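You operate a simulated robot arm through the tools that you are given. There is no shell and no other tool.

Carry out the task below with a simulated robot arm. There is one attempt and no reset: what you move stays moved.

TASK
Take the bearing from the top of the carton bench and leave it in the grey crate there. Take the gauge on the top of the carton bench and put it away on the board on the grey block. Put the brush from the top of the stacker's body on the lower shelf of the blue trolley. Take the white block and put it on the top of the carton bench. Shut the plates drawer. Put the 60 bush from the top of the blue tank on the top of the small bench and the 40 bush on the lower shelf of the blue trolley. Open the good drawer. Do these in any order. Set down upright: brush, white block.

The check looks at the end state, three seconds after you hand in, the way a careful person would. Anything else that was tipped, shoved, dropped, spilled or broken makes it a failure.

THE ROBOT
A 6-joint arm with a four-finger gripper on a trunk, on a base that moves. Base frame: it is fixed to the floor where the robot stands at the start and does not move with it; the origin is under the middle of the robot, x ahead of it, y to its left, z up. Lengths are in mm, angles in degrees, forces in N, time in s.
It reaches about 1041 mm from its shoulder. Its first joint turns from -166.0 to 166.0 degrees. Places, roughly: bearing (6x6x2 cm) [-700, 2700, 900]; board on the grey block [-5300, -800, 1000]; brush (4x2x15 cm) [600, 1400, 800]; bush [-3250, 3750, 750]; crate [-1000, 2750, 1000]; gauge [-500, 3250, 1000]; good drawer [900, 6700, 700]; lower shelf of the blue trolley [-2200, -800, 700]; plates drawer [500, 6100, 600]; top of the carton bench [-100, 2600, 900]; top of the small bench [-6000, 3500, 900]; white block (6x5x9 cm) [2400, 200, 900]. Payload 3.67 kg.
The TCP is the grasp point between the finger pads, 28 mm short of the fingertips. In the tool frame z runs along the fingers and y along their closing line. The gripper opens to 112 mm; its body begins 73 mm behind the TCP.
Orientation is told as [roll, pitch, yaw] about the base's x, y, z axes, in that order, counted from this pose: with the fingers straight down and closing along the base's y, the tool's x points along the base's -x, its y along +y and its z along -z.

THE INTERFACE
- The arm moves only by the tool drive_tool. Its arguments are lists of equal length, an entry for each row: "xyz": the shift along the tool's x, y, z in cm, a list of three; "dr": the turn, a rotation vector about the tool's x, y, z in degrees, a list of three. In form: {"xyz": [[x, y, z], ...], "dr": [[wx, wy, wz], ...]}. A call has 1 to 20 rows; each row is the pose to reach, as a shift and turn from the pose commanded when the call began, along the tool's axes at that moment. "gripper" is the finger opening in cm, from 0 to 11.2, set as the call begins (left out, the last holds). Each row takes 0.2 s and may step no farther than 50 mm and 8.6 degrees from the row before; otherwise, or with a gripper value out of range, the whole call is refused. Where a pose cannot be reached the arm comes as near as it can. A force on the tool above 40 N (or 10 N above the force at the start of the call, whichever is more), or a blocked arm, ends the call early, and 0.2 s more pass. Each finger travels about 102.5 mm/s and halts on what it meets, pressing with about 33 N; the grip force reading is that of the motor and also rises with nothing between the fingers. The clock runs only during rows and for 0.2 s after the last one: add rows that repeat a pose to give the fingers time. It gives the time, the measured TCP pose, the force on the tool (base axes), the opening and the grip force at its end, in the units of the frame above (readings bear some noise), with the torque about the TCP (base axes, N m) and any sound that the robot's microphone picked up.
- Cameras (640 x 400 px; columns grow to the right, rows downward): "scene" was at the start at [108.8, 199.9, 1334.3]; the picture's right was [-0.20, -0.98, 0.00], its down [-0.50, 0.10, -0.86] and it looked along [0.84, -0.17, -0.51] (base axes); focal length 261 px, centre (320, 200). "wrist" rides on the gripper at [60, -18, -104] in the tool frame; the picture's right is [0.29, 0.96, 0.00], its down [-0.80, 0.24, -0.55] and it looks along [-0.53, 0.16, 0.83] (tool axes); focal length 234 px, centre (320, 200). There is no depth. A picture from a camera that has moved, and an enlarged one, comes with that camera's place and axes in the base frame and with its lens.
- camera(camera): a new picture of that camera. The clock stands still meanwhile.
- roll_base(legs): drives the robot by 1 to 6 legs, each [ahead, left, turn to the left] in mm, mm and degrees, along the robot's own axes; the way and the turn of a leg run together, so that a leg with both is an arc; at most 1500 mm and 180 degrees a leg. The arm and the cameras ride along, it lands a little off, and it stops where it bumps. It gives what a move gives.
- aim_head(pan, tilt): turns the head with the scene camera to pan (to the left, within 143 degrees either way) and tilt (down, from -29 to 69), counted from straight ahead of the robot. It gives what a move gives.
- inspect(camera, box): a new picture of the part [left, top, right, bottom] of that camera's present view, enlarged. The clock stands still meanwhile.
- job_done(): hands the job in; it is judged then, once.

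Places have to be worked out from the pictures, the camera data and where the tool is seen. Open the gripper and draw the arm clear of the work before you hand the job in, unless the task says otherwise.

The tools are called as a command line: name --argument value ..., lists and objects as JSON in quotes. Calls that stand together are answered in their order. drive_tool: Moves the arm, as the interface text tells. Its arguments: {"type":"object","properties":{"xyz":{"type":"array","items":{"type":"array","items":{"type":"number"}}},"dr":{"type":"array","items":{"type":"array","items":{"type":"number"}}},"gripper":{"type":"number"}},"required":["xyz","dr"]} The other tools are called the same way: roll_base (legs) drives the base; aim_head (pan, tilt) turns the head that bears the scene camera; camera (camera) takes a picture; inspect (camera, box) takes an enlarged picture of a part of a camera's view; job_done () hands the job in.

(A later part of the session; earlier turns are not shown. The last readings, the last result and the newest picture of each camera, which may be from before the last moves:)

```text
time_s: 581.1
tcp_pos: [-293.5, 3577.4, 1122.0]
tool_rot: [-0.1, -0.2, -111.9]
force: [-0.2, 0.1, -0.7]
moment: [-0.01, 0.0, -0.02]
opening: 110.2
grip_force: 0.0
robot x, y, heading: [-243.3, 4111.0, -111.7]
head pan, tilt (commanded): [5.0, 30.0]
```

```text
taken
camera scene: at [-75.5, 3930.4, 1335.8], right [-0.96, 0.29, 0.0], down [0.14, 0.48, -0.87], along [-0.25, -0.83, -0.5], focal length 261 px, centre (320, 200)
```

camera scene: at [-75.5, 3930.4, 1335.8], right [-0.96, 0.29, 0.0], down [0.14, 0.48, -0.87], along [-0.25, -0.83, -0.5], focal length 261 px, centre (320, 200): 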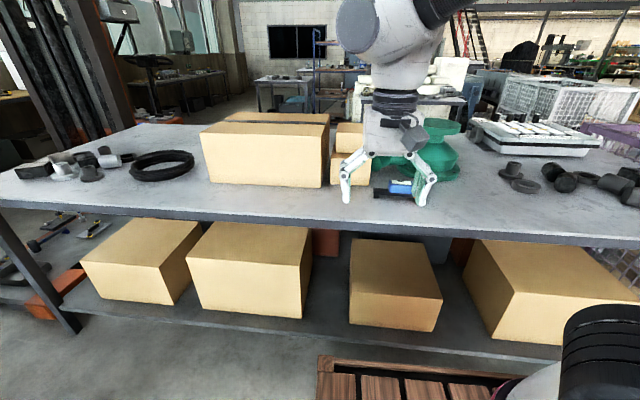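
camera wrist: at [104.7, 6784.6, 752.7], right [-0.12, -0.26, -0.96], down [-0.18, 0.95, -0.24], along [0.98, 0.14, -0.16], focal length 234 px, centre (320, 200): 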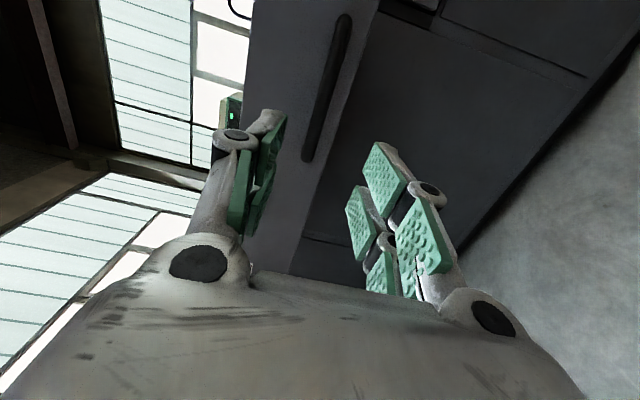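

inspect --camera "scene" --box '[330, 140, 470, 230]'

camera --camera "wrist"

```text
4.44 times, centred on (400, 185) of scene
camera zoom: at [-75.5, 3930.4, 1335.8], right [-0.96, 0.29, 0.0], down [0.14, 0.48, -0.87], along [-0.25, -0.83, -0.5], focal length 1162 px, centre (-36, 267)
```

zoom: 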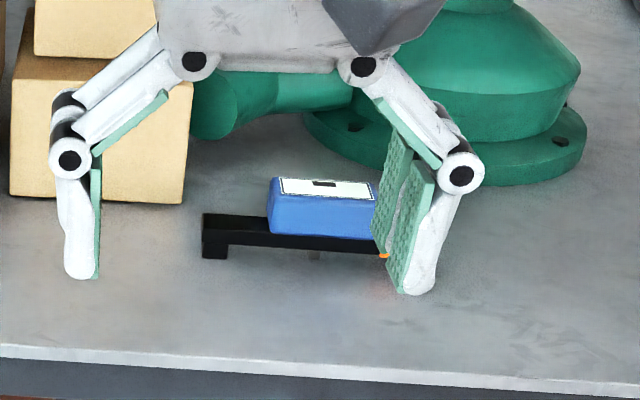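

```text
taken
camera wrist: at [-289.0, 3639.7, 1226.6], right [1.0, -0.09, 0.0], down [-0.07, -0.83, 0.56], along [-0.05, -0.55, -0.83], focal length 234 px, centre (320, 200)
```

wrist: 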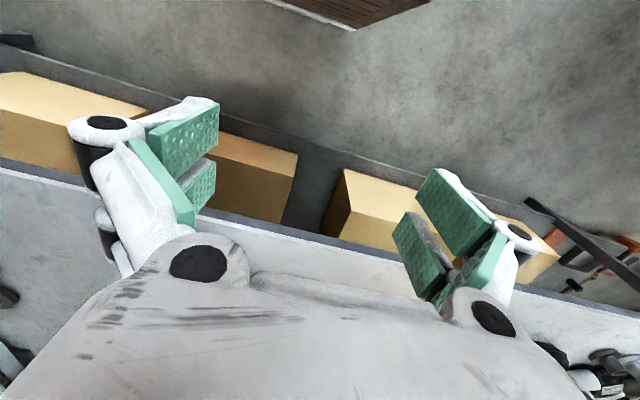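

Move 15 cm closer, then look down at the gauge with the wrist camera.

roll_base --legs '[[150, -60, 0]]'

drive_tool --xyz '[[-4.5, 0, 0], [-9, 0, 0], [-13.5, 0, 0], [-18, 0, 0], [-22.5, 0, 0], [-25, -1, 0], [-25, -1, 0]]' --dr '[[0, 0, 0], [0, 0, 0], [0, 0, 0], [0, 0, 0], [0, 0, 0], [0, 0, 0], [0, 0, 0]]'

camera --camera "wrist"

inspect --camera "scene" --box '[330, 120, 490, 220]'

```text
time_s: 582.5
tcp_pos: [-403.5, 3461.6, 1122.0]
tool_rot: [0.1, -0.3, -112.0]
force: [0.1, 0.0, -0.4]
moment: [0.01, 0.01, 0.0]
opening: 109.7
grip_force: 0.0
robot x, y, heading: [-356.5, 3998.2, -111.7]
head pan, tilt (commanded): [5.0, 30.0]
```

```text
time_s: 584.1
tcp_pos: [-505.5, 3232.3, 1123.0]
tool_rot: [0.0, -0.2, -111.8]
force: [-0.3, 0.0, 0.3]
moment: [-0.02, 0.03, 0.02]
opening: 110.3
grip_force: 0.1
robot x, y, heading: [-355.5, 3997.9, -111.5]
head pan, tilt (commanded): [5.0, 30.0]
```

```text
taken
camera wrist: at [-500.2, 3296.4, 1227.1], right [1.0, -0.09, 0.0], down [-0.07, -0.83, 0.56], along [-0.05, -0.55, -0.83], focal length 234 px, centre (320, 200)
```

wrist: 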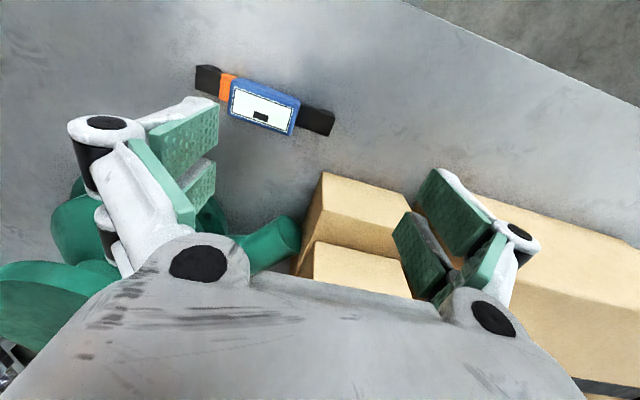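

```text
4.00 times, centred on (410, 170) of scene
camera zoom: at [-185.5, 3814.7, 1335.7], right [-0.96, 0.29, 0.0], down [0.14, 0.48, -0.87], along [-0.25, -0.83, -0.5], focal length 1045 px, centre (-40, 320)
```

zoom: 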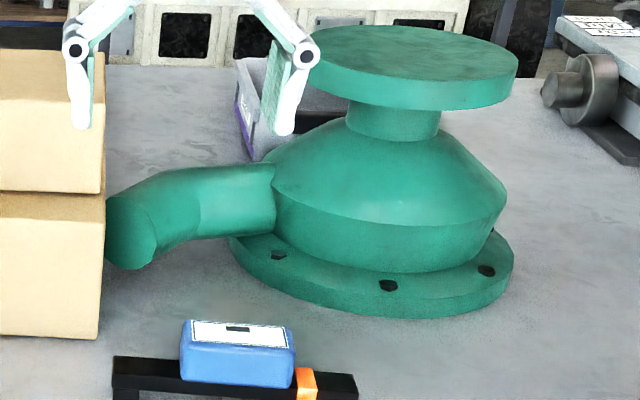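

The wrist view shows the gauge bar (≈15 cm) with an 87×36 mm blue body centred near (−575, 3239). I'll move above it and rotate the gripper 90° so the fingers close across the body's narrow side.

drive_tool --xyz '[[-1.0, -3.3, -1], [-2.0, -6.65, -2], [-2.0, -6.65, -2], [-2.0, -6.65, -2], [-2.0, -6.65, -2], [-2.0, -6.65, -2], [-2.0, -6.65, -2], [-2.0, -6.65, -2], [-2.0, -6.65, -2], [-2.0, -6.65, -2], [-2.0, -6.65, -2], [-2.0, -6.65, -2], [-2.0, -6.65, -2], [-2.0, -6.65, -2]]' --dr '[[0, 0, 0], [0, 0, 0], [0, 0, -8.2], [0, 0, -16.4], [0, 0, -24.5], [0, 0, -32.7], [0, 0, -40.9], [0, 0, -49], [0, 0, -57.3], [0, 0, -65.4], [0, 0, -73.6], [0, 0, -81.8], [0, 0, -88], [0, 0, -88]]' --gripper 9.0

camera --camera "wrist"

camera --camera "scene"

```text
time_s: 587.1
tcp_pos: [-575.4, 3240.1, 1142.3]
tool_rot: [-0.3, 0.1, -23.7]
force: [0.3, 0.0, 0.1]
moment: [0.01, -0.01, 0.03]
opening: 89.8
grip_force: 0.0
robot x, y, heading: [-353.3, 3993.6, -111.3]
head pan, tilt (commanded): [5.0, 30.0]
```

```text
taken
camera wrist: at [-638.4, 3248.0, 1247.7], right [0.12, 0.99, 0.0], down [0.83, -0.1, 0.55], along [0.55, -0.07, -0.83], focal length 234 px, centre (320, 200)
```

wrist: 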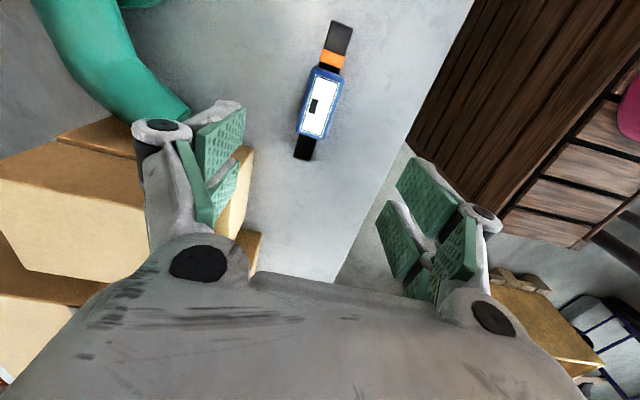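

```text
taken
camera scene: at [-185.6, 3814.7, 1335.7], right [-0.96, 0.29, 0.0], down [0.14, 0.48, -0.87], along [-0.25, -0.83, -0.5], focal length 261 px, centre (320, 200)
```

scene: 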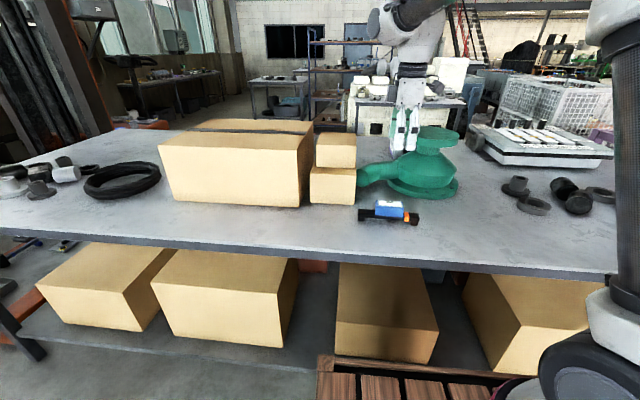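

Perfectly aligned over the blue body. Descend to z≈965 and check.

drive_tool --xyz '[[0, 0, 4.5], [0, 0, 9], [0, 0, 13.5], [0, 0, 17.7], [0, 0, 17.7]]' --dr '[[0, 0, 1], [0, 0, 1], [0, 0, 1], [0, 0, 1], [0, 0, 1]]'

camera --camera "wrist"

inspect --camera "scene" --box '[320, 120, 480, 230]'

```text
time_s: 588.3
tcp_pos: [-579.3, 3234.2, 965.2]
tool_rot: [-0.2, 0.0, -25.0]
force: [-0.1, 0.9, -0.4]
moment: [-0.01, 0.03, -0.01]
opening: 90.0
grip_force: 0.1
robot x, y, heading: [-350.9, 3996.3, -111.4]
head pan, tilt (commanded): [5.0, 30.0]
```

```text
taken
camera wrist: at [-640.9, 3244.5, 1070.6], right [0.14, 0.99, 0.0], down [0.82, -0.12, 0.55], along [0.55, -0.08, -0.83], focal length 234 px, centre (320, 200)
```

wrist: 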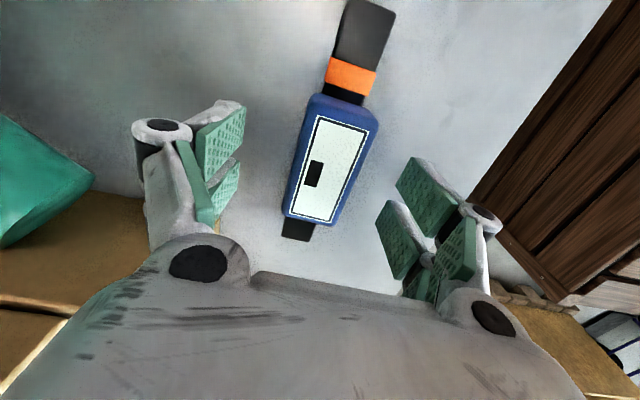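

```text
3.64 times, centred on (400, 175) of scene
camera zoom: at [-185.6, 3814.7, 1335.7], right [-0.96, 0.29, 0.0], down [0.14, 0.48, -0.87], along [-0.25, -0.83, -0.5], focal length 950 px, centre (29, 291)
```

zoom: 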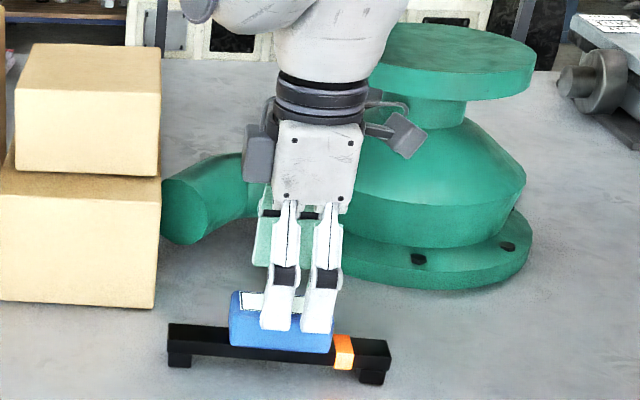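

Shift 6.5 mm and descend to z≈917, then close on the blue body.

drive_tool --xyz '[[-0.1, 0.65, 2.0], [-0.1, 0.65, 4.0], [-0.1, 0.65, 4.8], [-0.1, 0.65, 4.8]]' --dr '[[0, 0, 0], [0, 0, 0], [0, 0, 0], [0, 0, 0]]'

drive_tool --xyz '[[0, 0, 0], [0, 0, 0], [0, 0, 0], [0, 0, 0], [0, 0, 0]]' --dr '[[0, 0, 0], [0, 0, 0], [0, 0, 0], [0, 0, 0], [0, 0, 0]]' --gripper 2.5

camera --camera "wrist"

inspect --camera "scene" --box '[320, 120, 480, 230]'

```text
time_s: 589.3
tcp_pos: [-572.1, 3243.1, 917.0]
tool_rot: [-0.2, 0.0, -24.9]
force: [-0.4, -0.2, 0.2]
moment: [0.05, 0.01, 0.0]
opening: 90.0
grip_force: 0.0
robot x, y, heading: [-353.6, 3997.8, -111.6]
head pan, tilt (commanded): [5.0, 30.0]
```

```text
time_s: 590.5
tcp_pos: [-572.1, 3243.3, 917.9]
tool_rot: [-0.2, 0.0, -24.9]
force: [-0.9, -2.2, 6.7]
moment: [0.07, -0.05, -0.2]
opening: 40.7
grip_force: 33.4
robot x, y, heading: [-351.3, 3997.0, -111.7]
head pan, tilt (commanded): [5.0, 30.0]
```

```text
taken
camera wrist: at [-634.9, 3252.6, 1022.9], right [0.14, 0.99, 0.0], down [0.82, -0.12, 0.55], along [0.55, -0.08, -0.83], focal length 234 px, centre (320, 200)
```

wrist: 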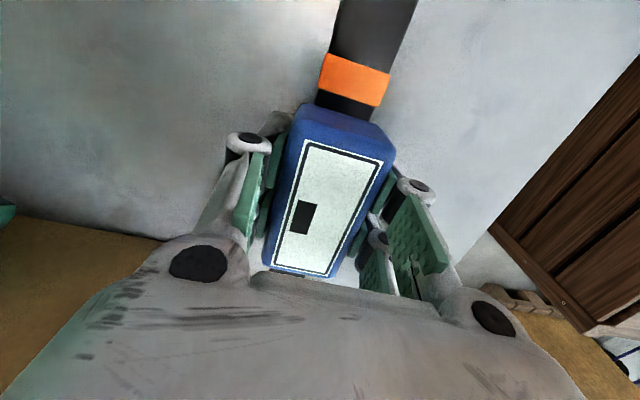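

```text
3.64 times, centred on (400, 175) of scene
camera zoom: at [-185.5, 3814.8, 1335.8], right [-0.96, 0.29, 0.0], down [0.14, 0.48, -0.87], along [-0.25, -0.83, -0.5], focal length 950 px, centre (29, 291)
```

zoom: 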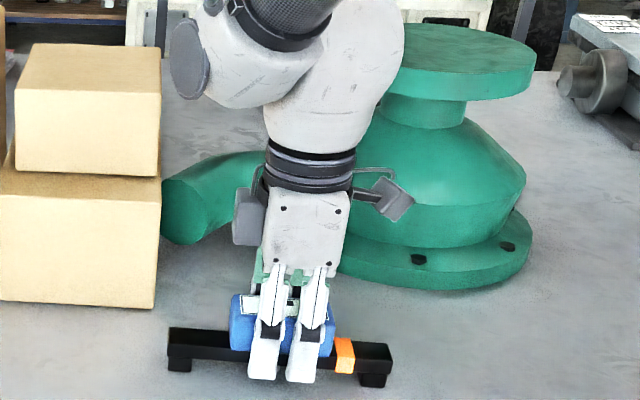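

Gauge gripped (40.7 mm). Lift it straight up, then retract toward the robot.

drive_tool --xyz '[[0, 0, -1.5], [0, 0, -4], [0, 0, -8], [0, 0, -12.5], [0, 0, -17], [0, 0, -21.5], [0.2, 4, -23], [0.4, 8, -24], [0.7, 12, -25], [0.9, 16, -25], [1.1, 20, -25], [1.4, 25, -25], [1.4, 25, -25]]' --dr '[[0, 0, 0], [0, 0, 0], [0, 0, 0], [0, 0, 0], [0, 0, 0], [0, 0, 0], [0, 0, 0], [0, 0, 0], [0, 0, 0], [0, 0, 0], [0, 0, 0], [0, 0, 0], [0, 0, 0]]'

camera --camera "wrist"

camera --camera "scene"

```text
time_s: 593.3
tcp_pos: [-479.7, 3473.7, 1166.5]
tool_rot: [-0.3, 0.0, -24.9]
force: [0.3, -0.6, -2.5]
moment: [0.01, -0.02, 0.01]
opening: 41.2
grip_force: 33.2
robot x, y, heading: [-352.3, 3994.8, -111.6]
head pan, tilt (commanded): [5.0, 30.0]
```

```text
taken
camera wrist: at [-543.3, 3483.1, 1271.2], right [0.14, 0.99, 0.0], down [0.82, -0.12, 0.55], along [0.55, -0.08, -0.83], focal length 234 px, centre (320, 200)
```

wrist: 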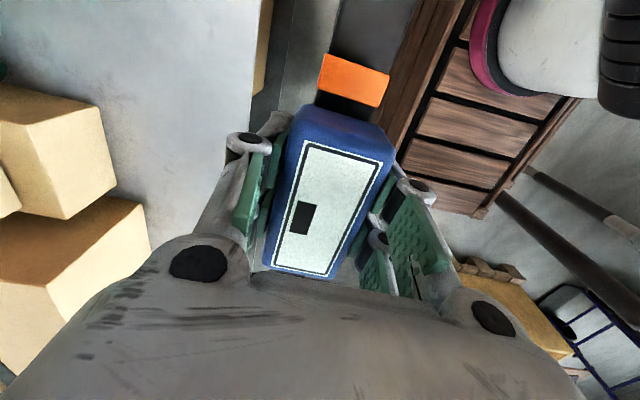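

```text
taken
camera scene: at [-185.6, 3814.5, 1335.7], right [-0.96, 0.29, 0.0], down [0.14, 0.48, -0.87], along [-0.25, -0.83, -0.5], focal length 261 px, centre (320, 200)
```

scene: 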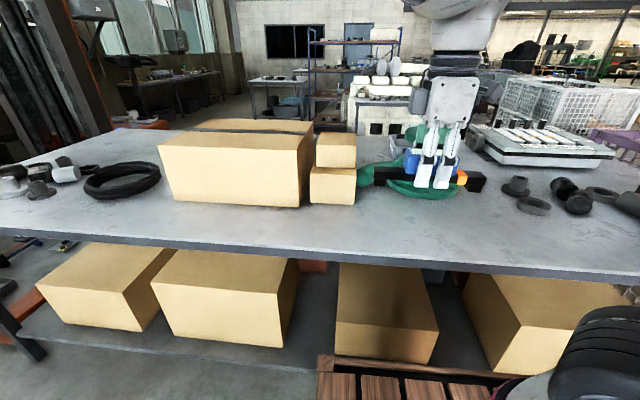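

Gauge held securely. Now the long drive to the grey block: back north, around the carton pallet and tank (keeping heading).

roll_base --legs '[[-1389, -526, 0], [-469, -906, 0], [432, -1227, 0]]'

```text
time_s: 611.7
tcp_pos: [-2371.0, 5838.9, 1166.5]
tool_rot: [-0.2, 0.0, -25.3]
force: [-0.2, -0.2, -4.6]
moment: [0.01, 0.02, -0.01]
opening: 40.6
grip_force: 33.2
robot x, y, heading: [-2239.5, 6361.6, -112.1]
head pan, tilt (commanded): [5.0, 30.0]
```

roll_base --legs '[[1142, -788, 0], [1090, -691, 0]]'

aim_head --pan -15 --tilt 15

camera --camera "scene"

```text
time_s: 624.8
tcp_pos: [-4567.4, 4297.8, 1166.7]
tool_rot: [-0.2, 0.0, -25.8]
force: [0.3, -0.1, -2.9]
moment: [0.01, 0.08, -0.01]
opening: 40.6
grip_force: 32.7
robot x, y, heading: [-4432.8, 4814.7, -112.5]
head pan, tilt (commanded): [5.0, 30.0]
```

```text
time_s: 625.6
tcp_pos: [-4567.5, 4296.4, 1167.0]
tool_rot: [-0.2, 0.0, -25.8]
force: [-0.6, 0.0, -2.6]
moment: [0.01, 0.03, 0.02]
opening: 40.9
grip_force: 33.4
robot x, y, heading: [-4430.2, 4818.4, -112.3]
head pan, tilt (commanded): [-15.0, 15.0]
```

```text
taken
camera scene: at [-4297.2, 4646.4, 1359.9], right [-0.79, 0.61, 0.0], down [0.16, 0.21, -0.97], along [-0.59, -0.77, -0.26], focal length 261 px, centre (320, 200)
```

scene: 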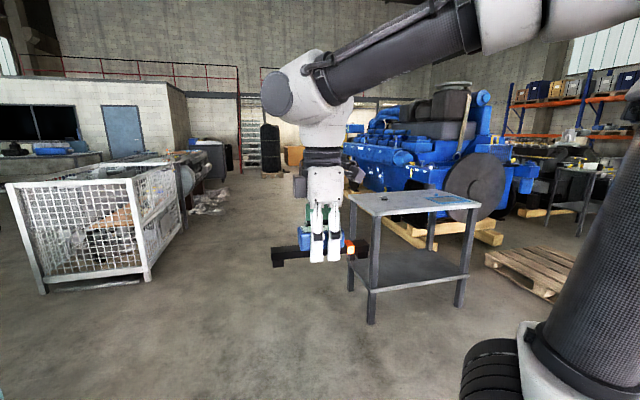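

roll_base --legs '[[1207, 241, 0], [1207, 241, 0]]'

camera --camera "scene"

aim_head --pan 20 --tilt 15

camera --camera "scene"

```text
time_s: 637.6
tcp_pos: [-5026.5, 1887.2, 1166.6]
tool_rot: [-0.3, 0.1, -24.2]
force: [0.3, 0.2, -3.0]
moment: [0.01, 0.03, -0.01]
opening: 41.0
grip_force: 33.2
robot x, y, heading: [-4905.6, 2410.2, -111.0]
head pan, tilt (commanded): [-15.0, 15.0]
```

```text
taken
camera scene: at [-4766.8, 2242.7, 1359.9], right [-0.81, 0.59, 0.0], down [0.15, 0.21, -0.97], along [-0.57, -0.78, -0.26], focal length 261 px, centre (320, 200)
```

scene: 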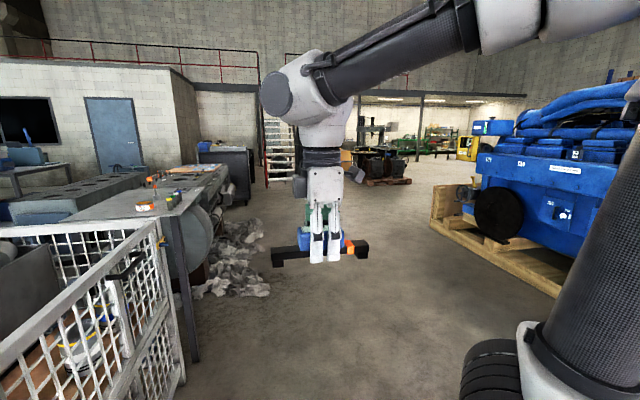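

```text
time_s: 638.6
tcp_pos: [-5028.0, 1886.9, 1166.8]
tool_rot: [-0.3, -0.1, -24.2]
force: [0.4, 0.1, -3.3]
moment: [-0.01, 0.02, 0.01]
opening: 41.1
grip_force: 33.2
robot x, y, heading: [-4905.1, 2415.2, -111.0]
head pan, tilt (commanded): [20.0, 15.0]
```

```text
taken
camera scene: at [-4713.6, 2224.9, 1359.9], right [-1.0, 0.02, 0.0], down [0.0, 0.26, -0.97], along [-0.02, -0.97, -0.26], focal length 261 px, centre (320, 200)
```

scene: 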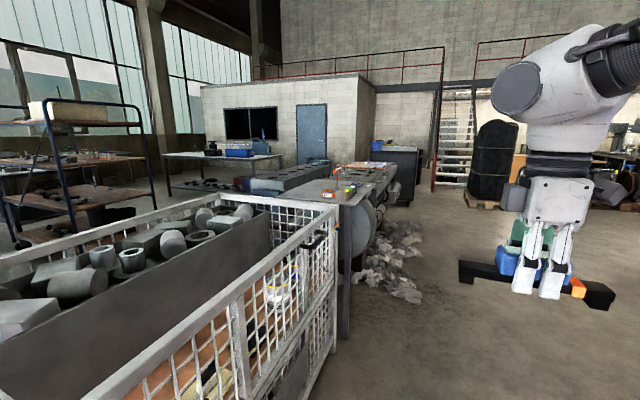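

Zoom toward the grey block area to find the board.

inspect --camera "scene" --box '[200, 130, 440, 260]'

```text
2.67 times, centred on (320, 195) of scene
camera zoom: at [-4713.6, 2224.9, 1359.9], right [-1.0, 0.02, 0.0], down [0.0, 0.26, -0.97], along [-0.02, -0.97, -0.26], focal length 697 px, centre (320, 213)
```

zoom: 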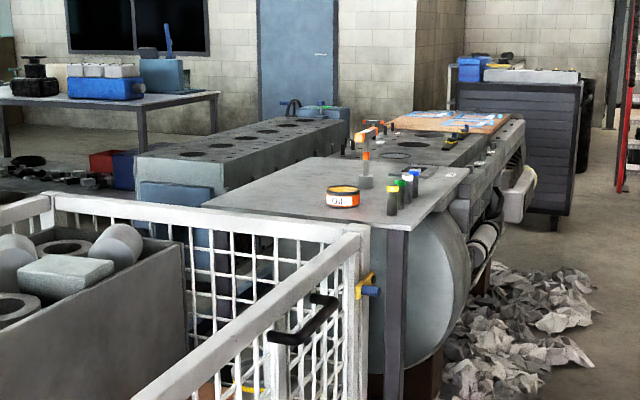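

The board (brown with papers) lies on top of the second grey block, near its far end. I'll drive around to the block's west side for a closer look.

roll_base --legs '[[713, -580, 0], [713, -580, 0]]'

aim_head --pan 35 --tilt 20

camera --camera "scene"

```text
time_s: 647.8
tcp_pos: [-6592.8, 980.6, 1166.6]
tool_rot: [-0.1, 0.0, -22.7]
force: [1.2, 0.5, -3.0]
moment: [-0.01, 0.03, 0.0]
opening: 40.6
grip_force: 32.4
robot x, y, heading: [-6487.3, 1509.6, -109.5]
head pan, tilt (commanded): [20.0, 15.0]
```

```text
time_s: 648.5
tcp_pos: [-6593.8, 980.1, 1166.5]
tool_rot: [-0.1, 0.0, -22.7]
force: [-0.3, 0.4, -3.4]
moment: [-0.03, -0.01, -0.01]
opening: 40.7
grip_force: 33.0
robot x, y, heading: [-6486.3, 1512.3, -109.4]
head pan, tilt (commanded): [35.0, 20.0]
```

```text
taken
camera scene: at [-6264.7, 1331.3, 1351.8], right [-0.96, -0.27, 0.0], down [-0.09, 0.33, -0.94], along [0.25, -0.91, -0.34], focal length 261 px, centre (320, 200)
```

scene: 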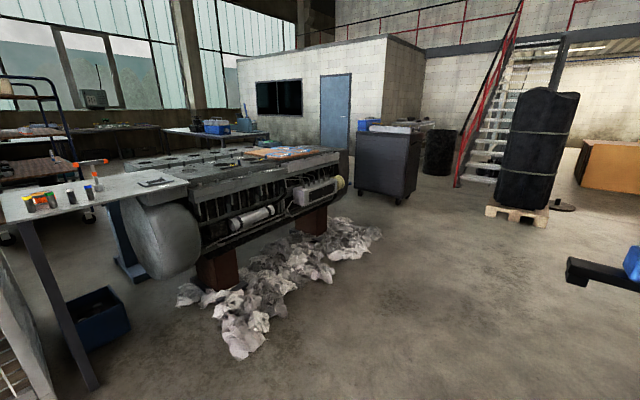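

inspect --camera "scene" --box '[180, 120, 400, 250]'

```text
2.91 times, centred on (290, 185) of scene
camera zoom: at [-6264.7, 1331.3, 1351.8], right [-0.96, -0.27, 0.0], down [-0.09, 0.33, -0.94], along [0.25, -0.91, -0.34], focal length 760 px, centre (407, 244)
```

zoom: 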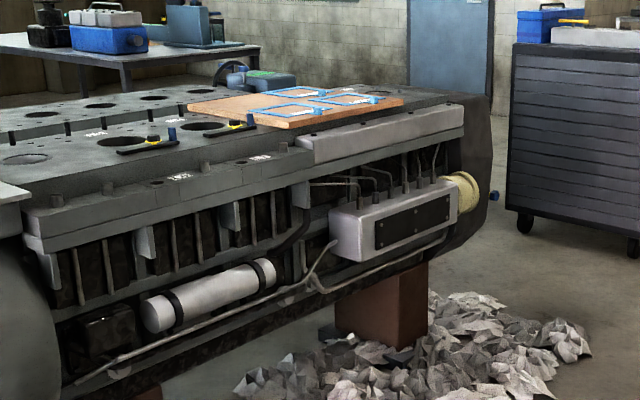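

The board has blue-taped outlines; foil debris lies along the block's west side, so the south end looks the best approach. I'll turn to face north-east and move down the west corridor, then look again.

roll_base --legs '[[0, 0, 177.4], [-988, -240, 0], [-988, -240, 0]]'

aim_head --pan -70 --tilt 25

camera --camera "scene"

```text
time_s: 665.8
tcp_pos: [-6698.5, 35.0, 1168.0]
tool_rot: [-0.1, 0.0, 154.2]
force: [-0.2, -0.4, -3.1]
moment: [-0.01, -0.02, 0.01]
opening: 40.9
grip_force: 33.7
robot x, y, heading: [-6834.8, -490.5, 67.4]
head pan, tilt (commanded): [35.0, 20.0]
```

```text
time_s: 667.6
tcp_pos: [-6697.6, 33.6, 1165.4]
tool_rot: [-0.2, 0.0, 154.1]
force: [0.0, -0.2, -3.2]
moment: [0.01, -0.03, -0.01]
opening: 41.0
grip_force: 32.9
robot x, y, heading: [-6831.9, -487.4, 67.4]
head pan, tilt (commanded): [-70.0, 25.0]
```

```text
taken
camera scene: at [-6932.7, -388.2, 1343.7], right [-0.04, -1.0, 0.0], down [-0.42, 0.02, -0.91], along [0.91, -0.04, -0.42], focal length 261 px, centre (320, 200)
```

scene: 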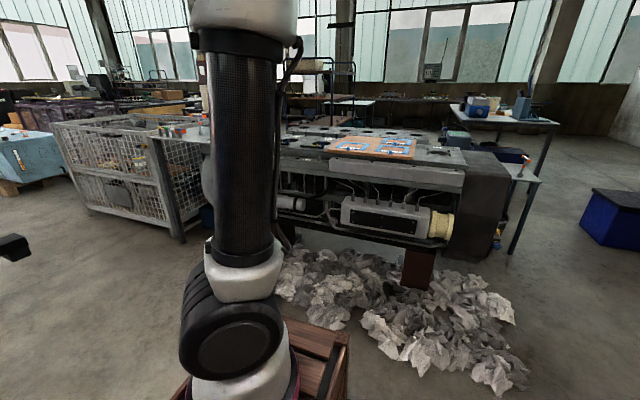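

inspect --camera "scene" --box '[270, 110, 550, 260]'

inspect --camera "scene" --box '[310, 120, 430, 180]'

```text
2.29 times, centred on (410, 185) of scene
camera zoom: at [-6932.7, -388.2, 1343.7], right [-0.04, -1.0, 0.0], down [-0.42, 0.02, -0.91], along [0.91, -0.04, -0.42], focal length 597 px, centre (114, 234)
```

zoom: 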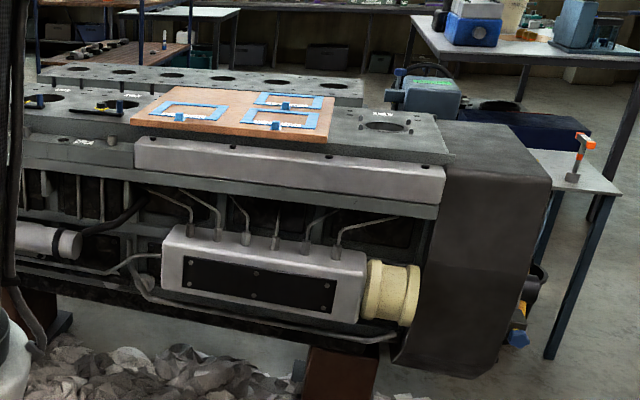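

```text
5.33 times, centred on (370, 150) of scene
camera zoom: at [-6932.7, -388.2, 1343.7], right [-0.04, -1.0, 0.0], down [-0.42, 0.02, -0.91], along [0.91, -0.04, -0.42], focal length 1394 px, centre (53, 467)
```

zoom: 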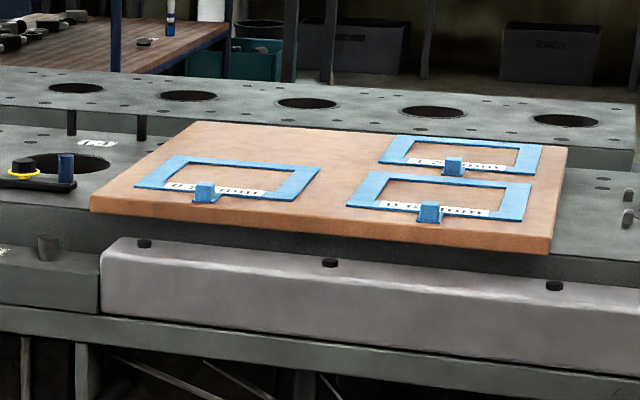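

The board's free lane lies between two blue-framed slots; the foil debris limits how close the base can get. First I'll test here, in free space, how far the arm can reach with a vertical gripper at board height.

drive_tool --xyz '[[1.44, -3.7, 1.3], [2.9, -7.4, 2.7], [4.3, -11.1, 4.0], [5.8, -14.8, 5.4], [7.2, -18.5, 6.7], [8.6, -22.2, 8.0], [10.1, -26, 9.4], [11.5, -29.7, 10.7], [13, -33.4, 12], [14.4, -37, 13.4], [15.9, -40.8, 14.8], [17.3, -44.5, 16.1], [17.3, -44.5, 16.1]]' --dr '[[0, 0, 5.7], [0, 0, 11.3], [0, 0, 17], [0, 0, 22.7], [0, 0, 28.3], [0, 0, 34], [0, 0, 39.7], [0, 0, 45.3], [0, 0, 51], [0, 0, 56.7], [0, 0, 62.3], [0, 0, 68], [0, 0, 68]]'

```text
time_s: 670.4
tcp_pos: [-6347.4, 358.3, 1008.3]
tool_rot: [-0.1, -0.3, 86.1]
force: [0.0, 0.8, -3.4]
moment: [0.02, -0.03, 0.0]
opening: 40.8
grip_force: 32.7
robot x, y, heading: [-6833.7, -489.7, 67.6]
head pan, tilt (commanded): [-70.0, 25.0]
```

969 mm reachable. Probe further: +4 and +8 cm.

drive_tool --xyz '[[-3.8, -1.27, 0], [-7.6, -2.54, 0], [-7.6, -2.54, 0]]' --dr '[[0, 0, 0], [0, 0, 0], [0, 0, 0]]'

```text
time_s: 671.2
tcp_pos: [-6319.4, 425.2, 1007.5]
tool_rot: [0.0, -0.1, 86.1]
force: [-0.1, -0.3, -1.9]
moment: [-0.01, 0.01, -0.04]
opening: 40.8
grip_force: 32.7
out of reach, approached as far as the arm can: row 2, 3
robot x, y, heading: [-6833.9, -490.3, 67.3]
head pan, tilt (commanded): [-70.0, 25.0]
```

The arm reaches ~1.04 m ahead at board height with a vertical gripper — enough to use the lane between the frames from the west side. Retract, then turn to face the block.

drive_tool --xyz '[[3.5, 2.6, -0.7], [6.9, 5.2, -1.5], [10.3, 7.8, -2.2], [13.7, 10.4, -2.9], [17.2, 13, -3.6], [20.6, 15.7, -4.4], [24, 18.3, -5.1], [27.5, 20.9, -5.8], [30.9, 23.5, -6.5], [34.4, 26.1, -7.3], [37.8, 28.7, -8], [37.8, 28.7, -8]]' --dr '[[0, 0, 0], [0, 0, 0], [0, 0, 0], [0, 0, 0], [0, 0, 0], [0, 0, 0], [0, 0, 0], [0, 0, 0], [0, 0, 0], [0, 0, 0], [0, 0, 0], [0, 0, 0]]'

roll_base --legs '[[0, 0, -89]]'

aim_head --pan 0 --tilt 35

camera --camera "scene"

```text
time_s: 673.8
tcp_pos: [-6631.7, 68.2, 1081.9]
tool_rot: [0.0, -0.1, 86.2]
force: [0.6, -0.6, -2.8]
moment: [-0.05, -0.01, 0.02]
opening: 40.6
grip_force: 33.3
robot x, y, heading: [-6832.1, -490.4, 67.6]
head pan, tilt (commanded): [-70.0, 25.0]
```

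```text
time_s: 678.0
tcp_pos: [-6274.8, -683.6, 1081.5]
tool_rot: [0.0, -0.2, -3.1]
force: [0.7, 0.7, -3.3]
moment: [0.0, 0.04, -0.04]
opening: 41.0
grip_force: 32.8
robot x, y, heading: [-6834.3, -485.1, -21.9]
head pan, tilt (commanded): [-70.0, 25.0]
```

```text
time_s: 679.4
tcp_pos: [-6276.0, -682.1, 1082.4]
tool_rot: [-0.1, -0.2, -3.0]
force: [0.9, -0.4, -3.8]
moment: [-0.01, 0.03, 0.01]
opening: 40.7
grip_force: 32.7
robot x, y, heading: [-6837.4, -486.3, -21.8]
head pan, tilt (commanded): [0.0, 35.0]
```

```text
taken
camera scene: at [-6653.6, -325.9, 1328.0], right [-0.37, -0.93, 0.0], down [-0.53, 0.21, -0.82], along [0.76, -0.3, -0.57], focal length 261 px, centre (320, 200)
```

scene: 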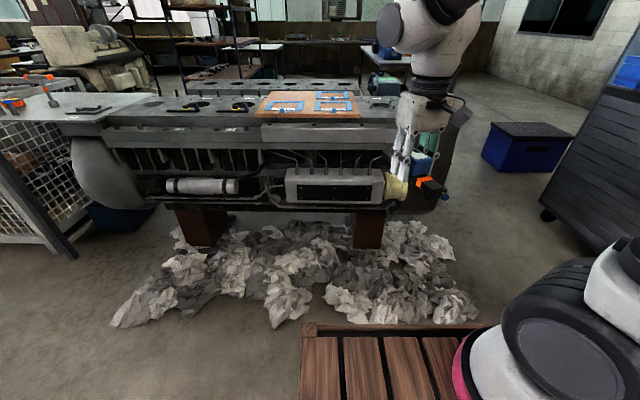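

The debris edge runs straight, ~45 cm short of the board's edge, so I can stop just before it. Slide left 35 cm, then forward 39 cm, checking clearance.

roll_base --legs '[[0, 350, 0], [330, 0, 0]]'

aim_head --pan -15 --tilt 55

camera --camera "scene"

aim_head --pan 0 --tilt 32

camera --camera "scene"

```text
time_s: 683.5
tcp_pos: [-5838.8, -473.9, 1082.0]
tool_rot: [0.0, -0.2, -2.7]
force: [0.0, -0.6, -4.0]
moment: [0.01, -0.02, -0.03]
opening: 40.8
grip_force: 33.0
robot x, y, heading: [-6402.9, -287.4, -21.5]
head pan, tilt (commanded): [0.0, 35.0]
```

```text
time_s: 684.3
tcp_pos: [-5839.5, -472.5, 1082.3]
tool_rot: [0.0, -0.3, -2.6]
force: [-0.2, 0.3, -3.9]
moment: [0.01, 0.05, 0.01]
opening: 41.0
grip_force: 32.6
robot x, y, heading: [-6397.7, -285.5, -21.4]
head pan, tilt (commanded): [-15.0, 55.0]
```

```text
taken
camera scene: at [-6243.6, -129.9, 1299.8], right [-0.59, -0.81, 0.0], down [-0.66, 0.49, -0.57], along [0.46, -0.34, -0.82], focal length 261 px, centre (320, 200)
```

scene: 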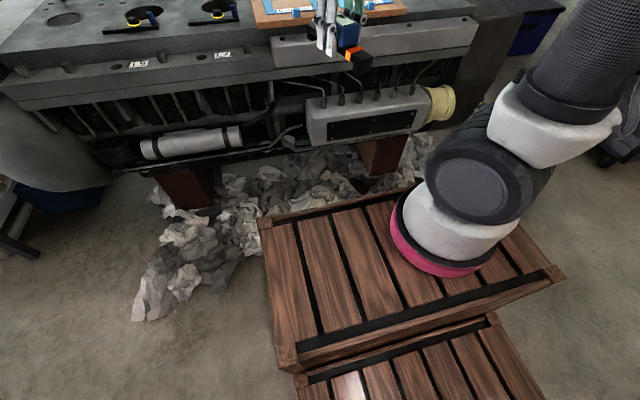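

```text
time_s: 685.2
tcp_pos: [-5838.6, -473.6, 1082.8]
tool_rot: [0.0, -0.2, -2.6]
force: [0.1, 0.2, -3.0]
moment: [0.01, 0.03, 0.01]
opening: 40.6
grip_force: 33.5
robot x, y, heading: [-6402.1, -283.3, -21.1]
head pan, tilt (commanded): [0.0, 32.0]
```

```text
taken
camera scene: at [-6218.4, -119.8, 1332.5], right [-0.37, -0.93, 0.0], down [-0.49, 0.19, -0.85], along [0.79, -0.31, -0.53], focal length 261 px, centre (320, 200)
```

scene: 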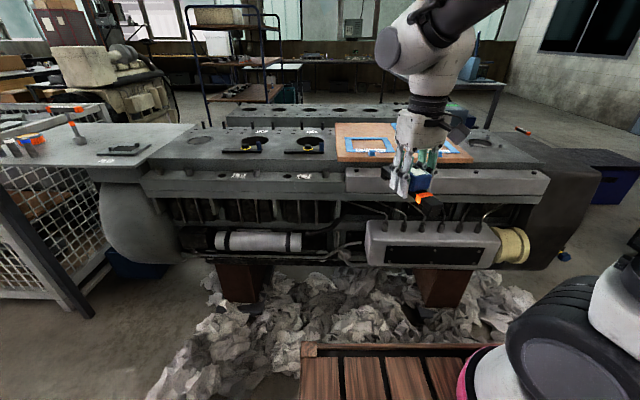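

Roughly 10 cm of clearance to the foil remains; move forward 6.5 cm more, then measure the board with the arm lowered out of the way of the view.

roll_base --legs '[[65, 0, 0]]'

drive_tool --xyz '[[0, 4, -1], [0, 8, -2], [0, 12, -3], [0, 16, -4], [0, 20, -5], [0, 20, -5]]' --dr '[[0, 0, 3], [0, 0, 6], [0, 0, 9], [0, 0, 12], [0, 0, 15], [0, 0, 18]]'

inspect --camera "scene" --box '[320, 100, 500, 200]'

camera --camera "scene"

```text
time_s: 686.2
tcp_pos: [-5778.5, -497.8, 1082.0]
tool_rot: [-0.1, -0.2, -2.5]
force: [-0.6, 0.3, -3.3]
moment: [-0.01, 0.04, 0.0]
opening: 41.1
grip_force: 33.1
robot x, y, heading: [-6339.6, -304.1, -21.5]
head pan, tilt (commanded): [0.0, 32.0]
```

```text
time_s: 687.6
tcp_pos: [-5772.2, -295.4, 1131.0]
tool_rot: [0.0, -0.2, -20.8]
force: [0.0, 0.2, -2.5]
moment: [-0.03, 0.0, 0.03]
opening: 40.9
grip_force: 32.8
robot x, y, heading: [-6341.6, -303.7, -21.2]
head pan, tilt (commanded): [0.0, 32.0]
```

```text
3.56 times, centred on (410, 150) of scene
camera zoom: at [-6157.4, -143.6, 1332.6], right [-0.36, -0.93, 0.0], down [-0.49, 0.19, -0.85], along [0.79, -0.31, -0.53], focal length 929 px, centre (0, 378)
```

zoom: 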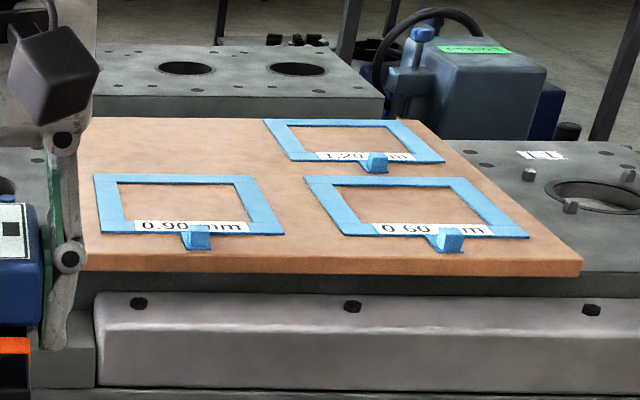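

```text
taken
camera scene: at [-6157.4, -143.6, 1332.6], right [-0.36, -0.93, 0.0], down [-0.49, 0.19, -0.85], along [0.79, -0.31, -0.53], focal length 261 px, centre (320, 200)
```

scene: 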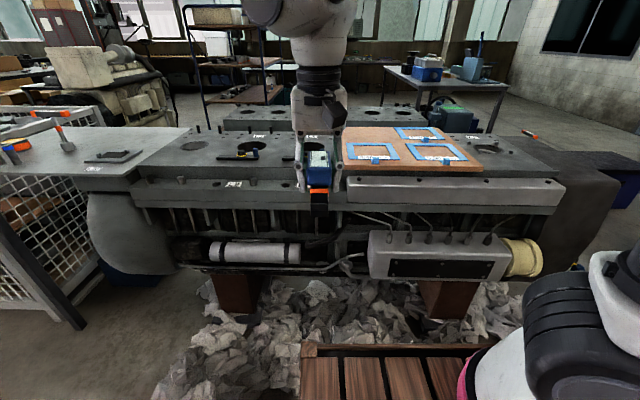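

The frames read 0.90, 0.60 and 1.20 mm; the free lane between the 0.90 and 0.60 frames is ~60 mm wide. Check the debris clearance under the hand with the wrist camera.

camera --camera "wrist"

```text
taken
camera wrist: at [-5835.8, -290.3, 1236.3], right [0.07, 1.0, 0.0], down [0.83, -0.06, 0.56], along [0.55, -0.04, -0.83], focal length 234 px, centre (320, 200)
```

wrist: 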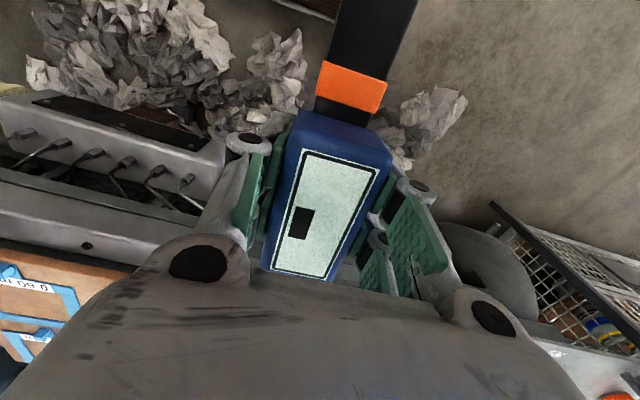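

The nearest foil is ~7 cm ahead of the base, so 4 cm more forward is fine.

roll_base --legs '[[40, 0, 0]]'

camera --camera "wrist"

inspect --camera "scene" --box '[320, 100, 500, 200]'

```text
time_s: 688.4
tcp_pos: [-5735.3, -310.3, 1132.5]
tool_rot: [0.0, -0.3, -20.7]
force: [1.2, 0.3, -3.5]
moment: [0.02, 0.02, 0.03]
opening: 40.8
grip_force: 32.9
robot x, y, heading: [-6302.3, -323.7, -21.5]
head pan, tilt (commanded): [0.0, 32.0]
```

```text
taken
camera wrist: at [-5798.8, -304.9, 1236.2], right [0.07, 1.0, 0.0], down [0.83, -0.06, 0.56], along [0.56, -0.04, -0.83], focal length 234 px, centre (320, 200)
```

wrist: 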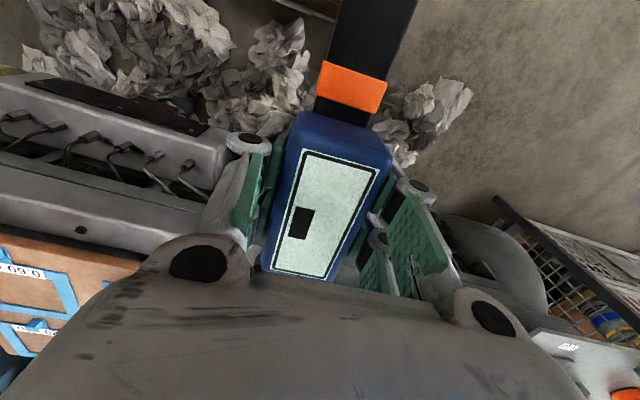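

```text
3.56 times, centred on (410, 150) of scene
camera zoom: at [-6120.5, -157.9, 1332.6], right [-0.36, -0.93, 0.0], down [-0.49, 0.19, -0.85], along [0.79, -0.31, -0.53], focal length 929 px, centre (0, 378)
```

zoom: 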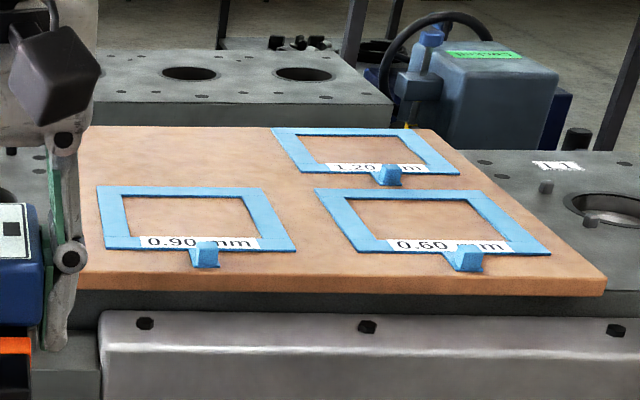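

Target for the gauge centre: (−5401, −782), bar axis heading −23.6°. Move over there while descending to ~8 cm above the board.

drive_tool --xyz '[[-3.7, -2.5, 0.5], [-7.4, -5.0, 1.0], [-11.1, -7.5, 1.6], [-14.7, -9.9, 2.2], [-18.4, -12.4, 2.8], [-22.1, -14.9, 3.4], [-25.8, -17.4, 4.1], [-29.5, -19.9, 4.8], [-33.2, -22.4, 5.5], [-36.9, -24.9, 6.3], [-40.5, -27.3, 7.1], [-44.2, -29.8, 7.9], [-47.9, -32.3, 8.7], [-47.9, -32.3, 8.7]]' --dr '[[0, 0, 0.2], [0, 0, 0.4], [0, 0, 0.7], [0, 0, 0.9], [0, 0, 1.1], [0, 0, 1.3], [0, 0, 1.6], [0, 0, 1.8], [0, 0, 2.0], [0, 0, 2.2], [0, 0, 2.5], [0, 0, 2.7], [0, 0, 2.9], [0, 0, 2.9]]'

camera --camera "wrist"

inspect --camera "scene" --box '[320, 90, 500, 200]'

```text
time_s: 691.4
tcp_pos: [-5401.6, -782.9, 1047.9]
tool_rot: [0.1, -0.2, -23.5]
force: [-0.4, -0.5, -3.1]
moment: [0.01, 0.02, 0.0]
opening: 40.8
grip_force: 32.5
robot x, y, heading: [-6301.0, -323.2, -21.5]
head pan, tilt (commanded): [0.0, 32.0]
```

```text
taken
camera wrist: at [-5465.6, -773.9, 1152.8], right [0.12, 0.99, 0.0], down [0.83, -0.1, 0.56], along [0.55, -0.07, -0.83], focal length 234 px, centre (320, 200)
```

wrist: 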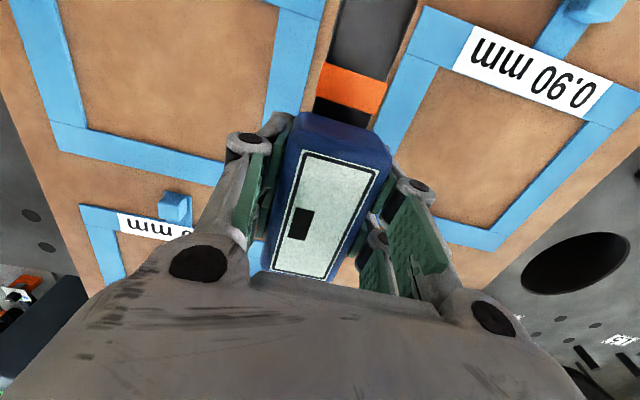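

```text
3.56 times, centred on (410, 145) of scene
camera zoom: at [-6120.6, -158.0, 1332.6], right [-0.36, -0.93, 0.0], down [-0.49, 0.19, -0.85], along [0.79, -0.31, -0.53], focal length 929 px, centre (0, 396)
```

zoom: 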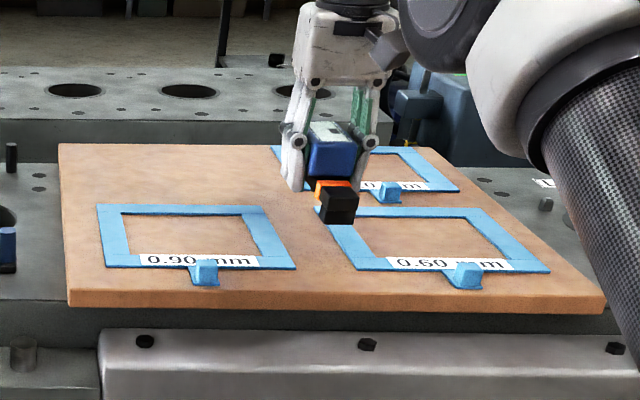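

The gauge hangs directly over the free lane. Shift 3 mm, lower to ~1 cm above, then fine steps to contact.

drive_tool --xyz '[[0, 0.3, 1.5], [0, 0.3, 3.0], [0, 0.3, 4.0], [0, 0.3, 4.0]]' --dr '[[0, 0, 0], [0, 0, 0], [0, 0, 0], [0, 0, 0]]'

camera --camera "wrist"

inspect --camera "scene" --box '[370, 110, 470, 190]'

```text
time_s: 692.4
tcp_pos: [-5399.4, -778.2, 1008.7]
tool_rot: [0.0, -0.2, -23.5]
force: [-0.8, -0.5, -1.3]
moment: [-0.15, -0.14, -0.02]
opening: 41.0
grip_force: 33.2
robot x, y, heading: [-6304.0, -320.6, -21.6]
head pan, tilt (commanded): [0.0, 32.0]
```

```text
taken
camera wrist: at [-5463.0, -769.6, 1113.4], right [0.12, 0.99, 0.0], down [0.82, -0.1, 0.56], along [0.55, -0.07, -0.83], focal length 234 px, centre (320, 200)
```

wrist: 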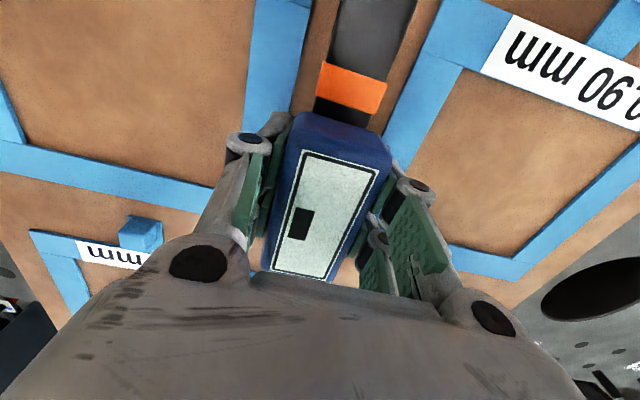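

```text
5.00 times, centred on (420, 150) of scene
camera zoom: at [-6120.6, -158.0, 1332.6], right [-0.36, -0.93, 0.0], down [-0.49, 0.19, -0.85], along [0.79, -0.31, -0.53], focal length 1307 px, centre (-180, 450)
```

zoom: 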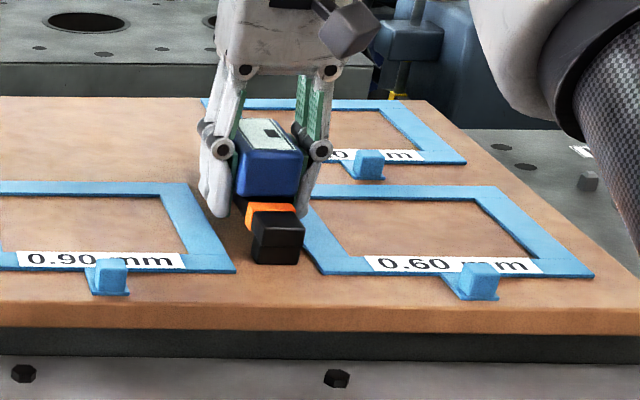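

Contact may be starting (force dropped). Lower in 1 mm steps.

drive_tool --xyz '[[0, 0, 0.1], [0, 0, 0.2], [0, 0, 0.3]]' --dr '[[0, 0, 0], [0, 0, 0], [0, 0, 0]]'

```text
time_s: 693.2
tcp_pos: [-5399.1, -778.4, 1006.5]
tool_rot: [0.0, -0.6, -23.5]
force: [1.5, 2.8, 32.5]
moment: [0.0, -0.11, -0.04]
opening: 41.0
grip_force: 33.0
robot x, y, heading: [-6303.7, -319.8, -21.2]
head pan, tilt (commanded): [0.0, 32.0]
```

Seated. Ease up 2 mm and open slightly, then rise.

drive_tool --xyz '[[0, 0, -0.22], [0, 0, -0.22]]' --dr '[[0, 0, 0], [0, 0, 0]]'

drive_tool --xyz '[[0, 0, 0], [0, 0, 0], [0, 0, 0]]' --dr '[[0, 0, 0], [0, 0, 0], [0, 0, 0]]' --gripper 6.0

camera --camera "wrist"

inspect --camera "scene" --box '[370, 110, 470, 190]'

```text
time_s: 693.8
tcp_pos: [-5400.8, -776.7, 1007.3]
tool_rot: [-0.1, -0.3, -23.4]
force: [10.7, 2.6, 25.8]
moment: [-0.13, -0.65, -0.01]
opening: 40.9
grip_force: 33.0
robot x, y, heading: [-6300.7, -322.2, -21.5]
head pan, tilt (commanded): [0.0, 32.0]
```

```text
time_s: 694.6
tcp_pos: [-5399.3, -777.2, 1006.2]
tool_rot: [0.0, -0.1, -23.5]
force: [0.6, 0.2, 0.4]
moment: [0.0, -0.02, -0.01]
opening: 60.3
grip_force: 0.0
robot x, y, heading: [-6300.3, -324.7, -21.4]
head pan, tilt (commanded): [0.0, 32.0]
```

```text
taken
camera wrist: at [-5463.5, -770.3, 1110.3], right [0.12, 0.99, 0.0], down [0.83, -0.1, 0.56], along [0.55, -0.07, -0.83], focal length 234 px, centre (320, 200)
```

wrist: 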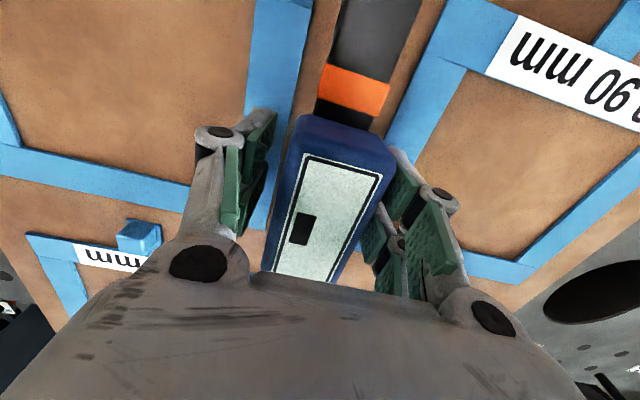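

```text
5.00 times, centred on (420, 150) of scene
camera zoom: at [-6120.7, -158.0, 1332.6], right [-0.36, -0.93, 0.0], down [-0.49, 0.19, -0.85], along [0.79, -0.31, -0.53], focal length 1307 px, centre (-180, 450)
```

zoom: 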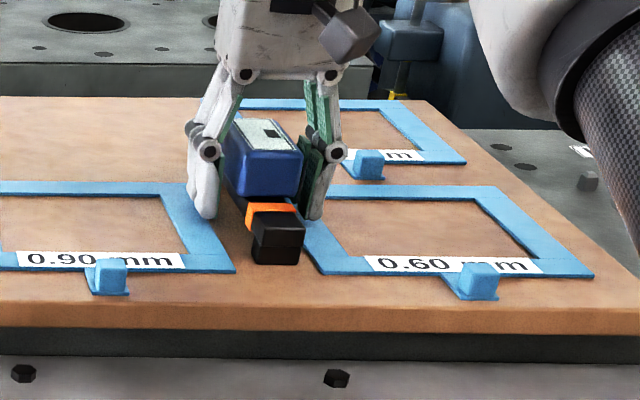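

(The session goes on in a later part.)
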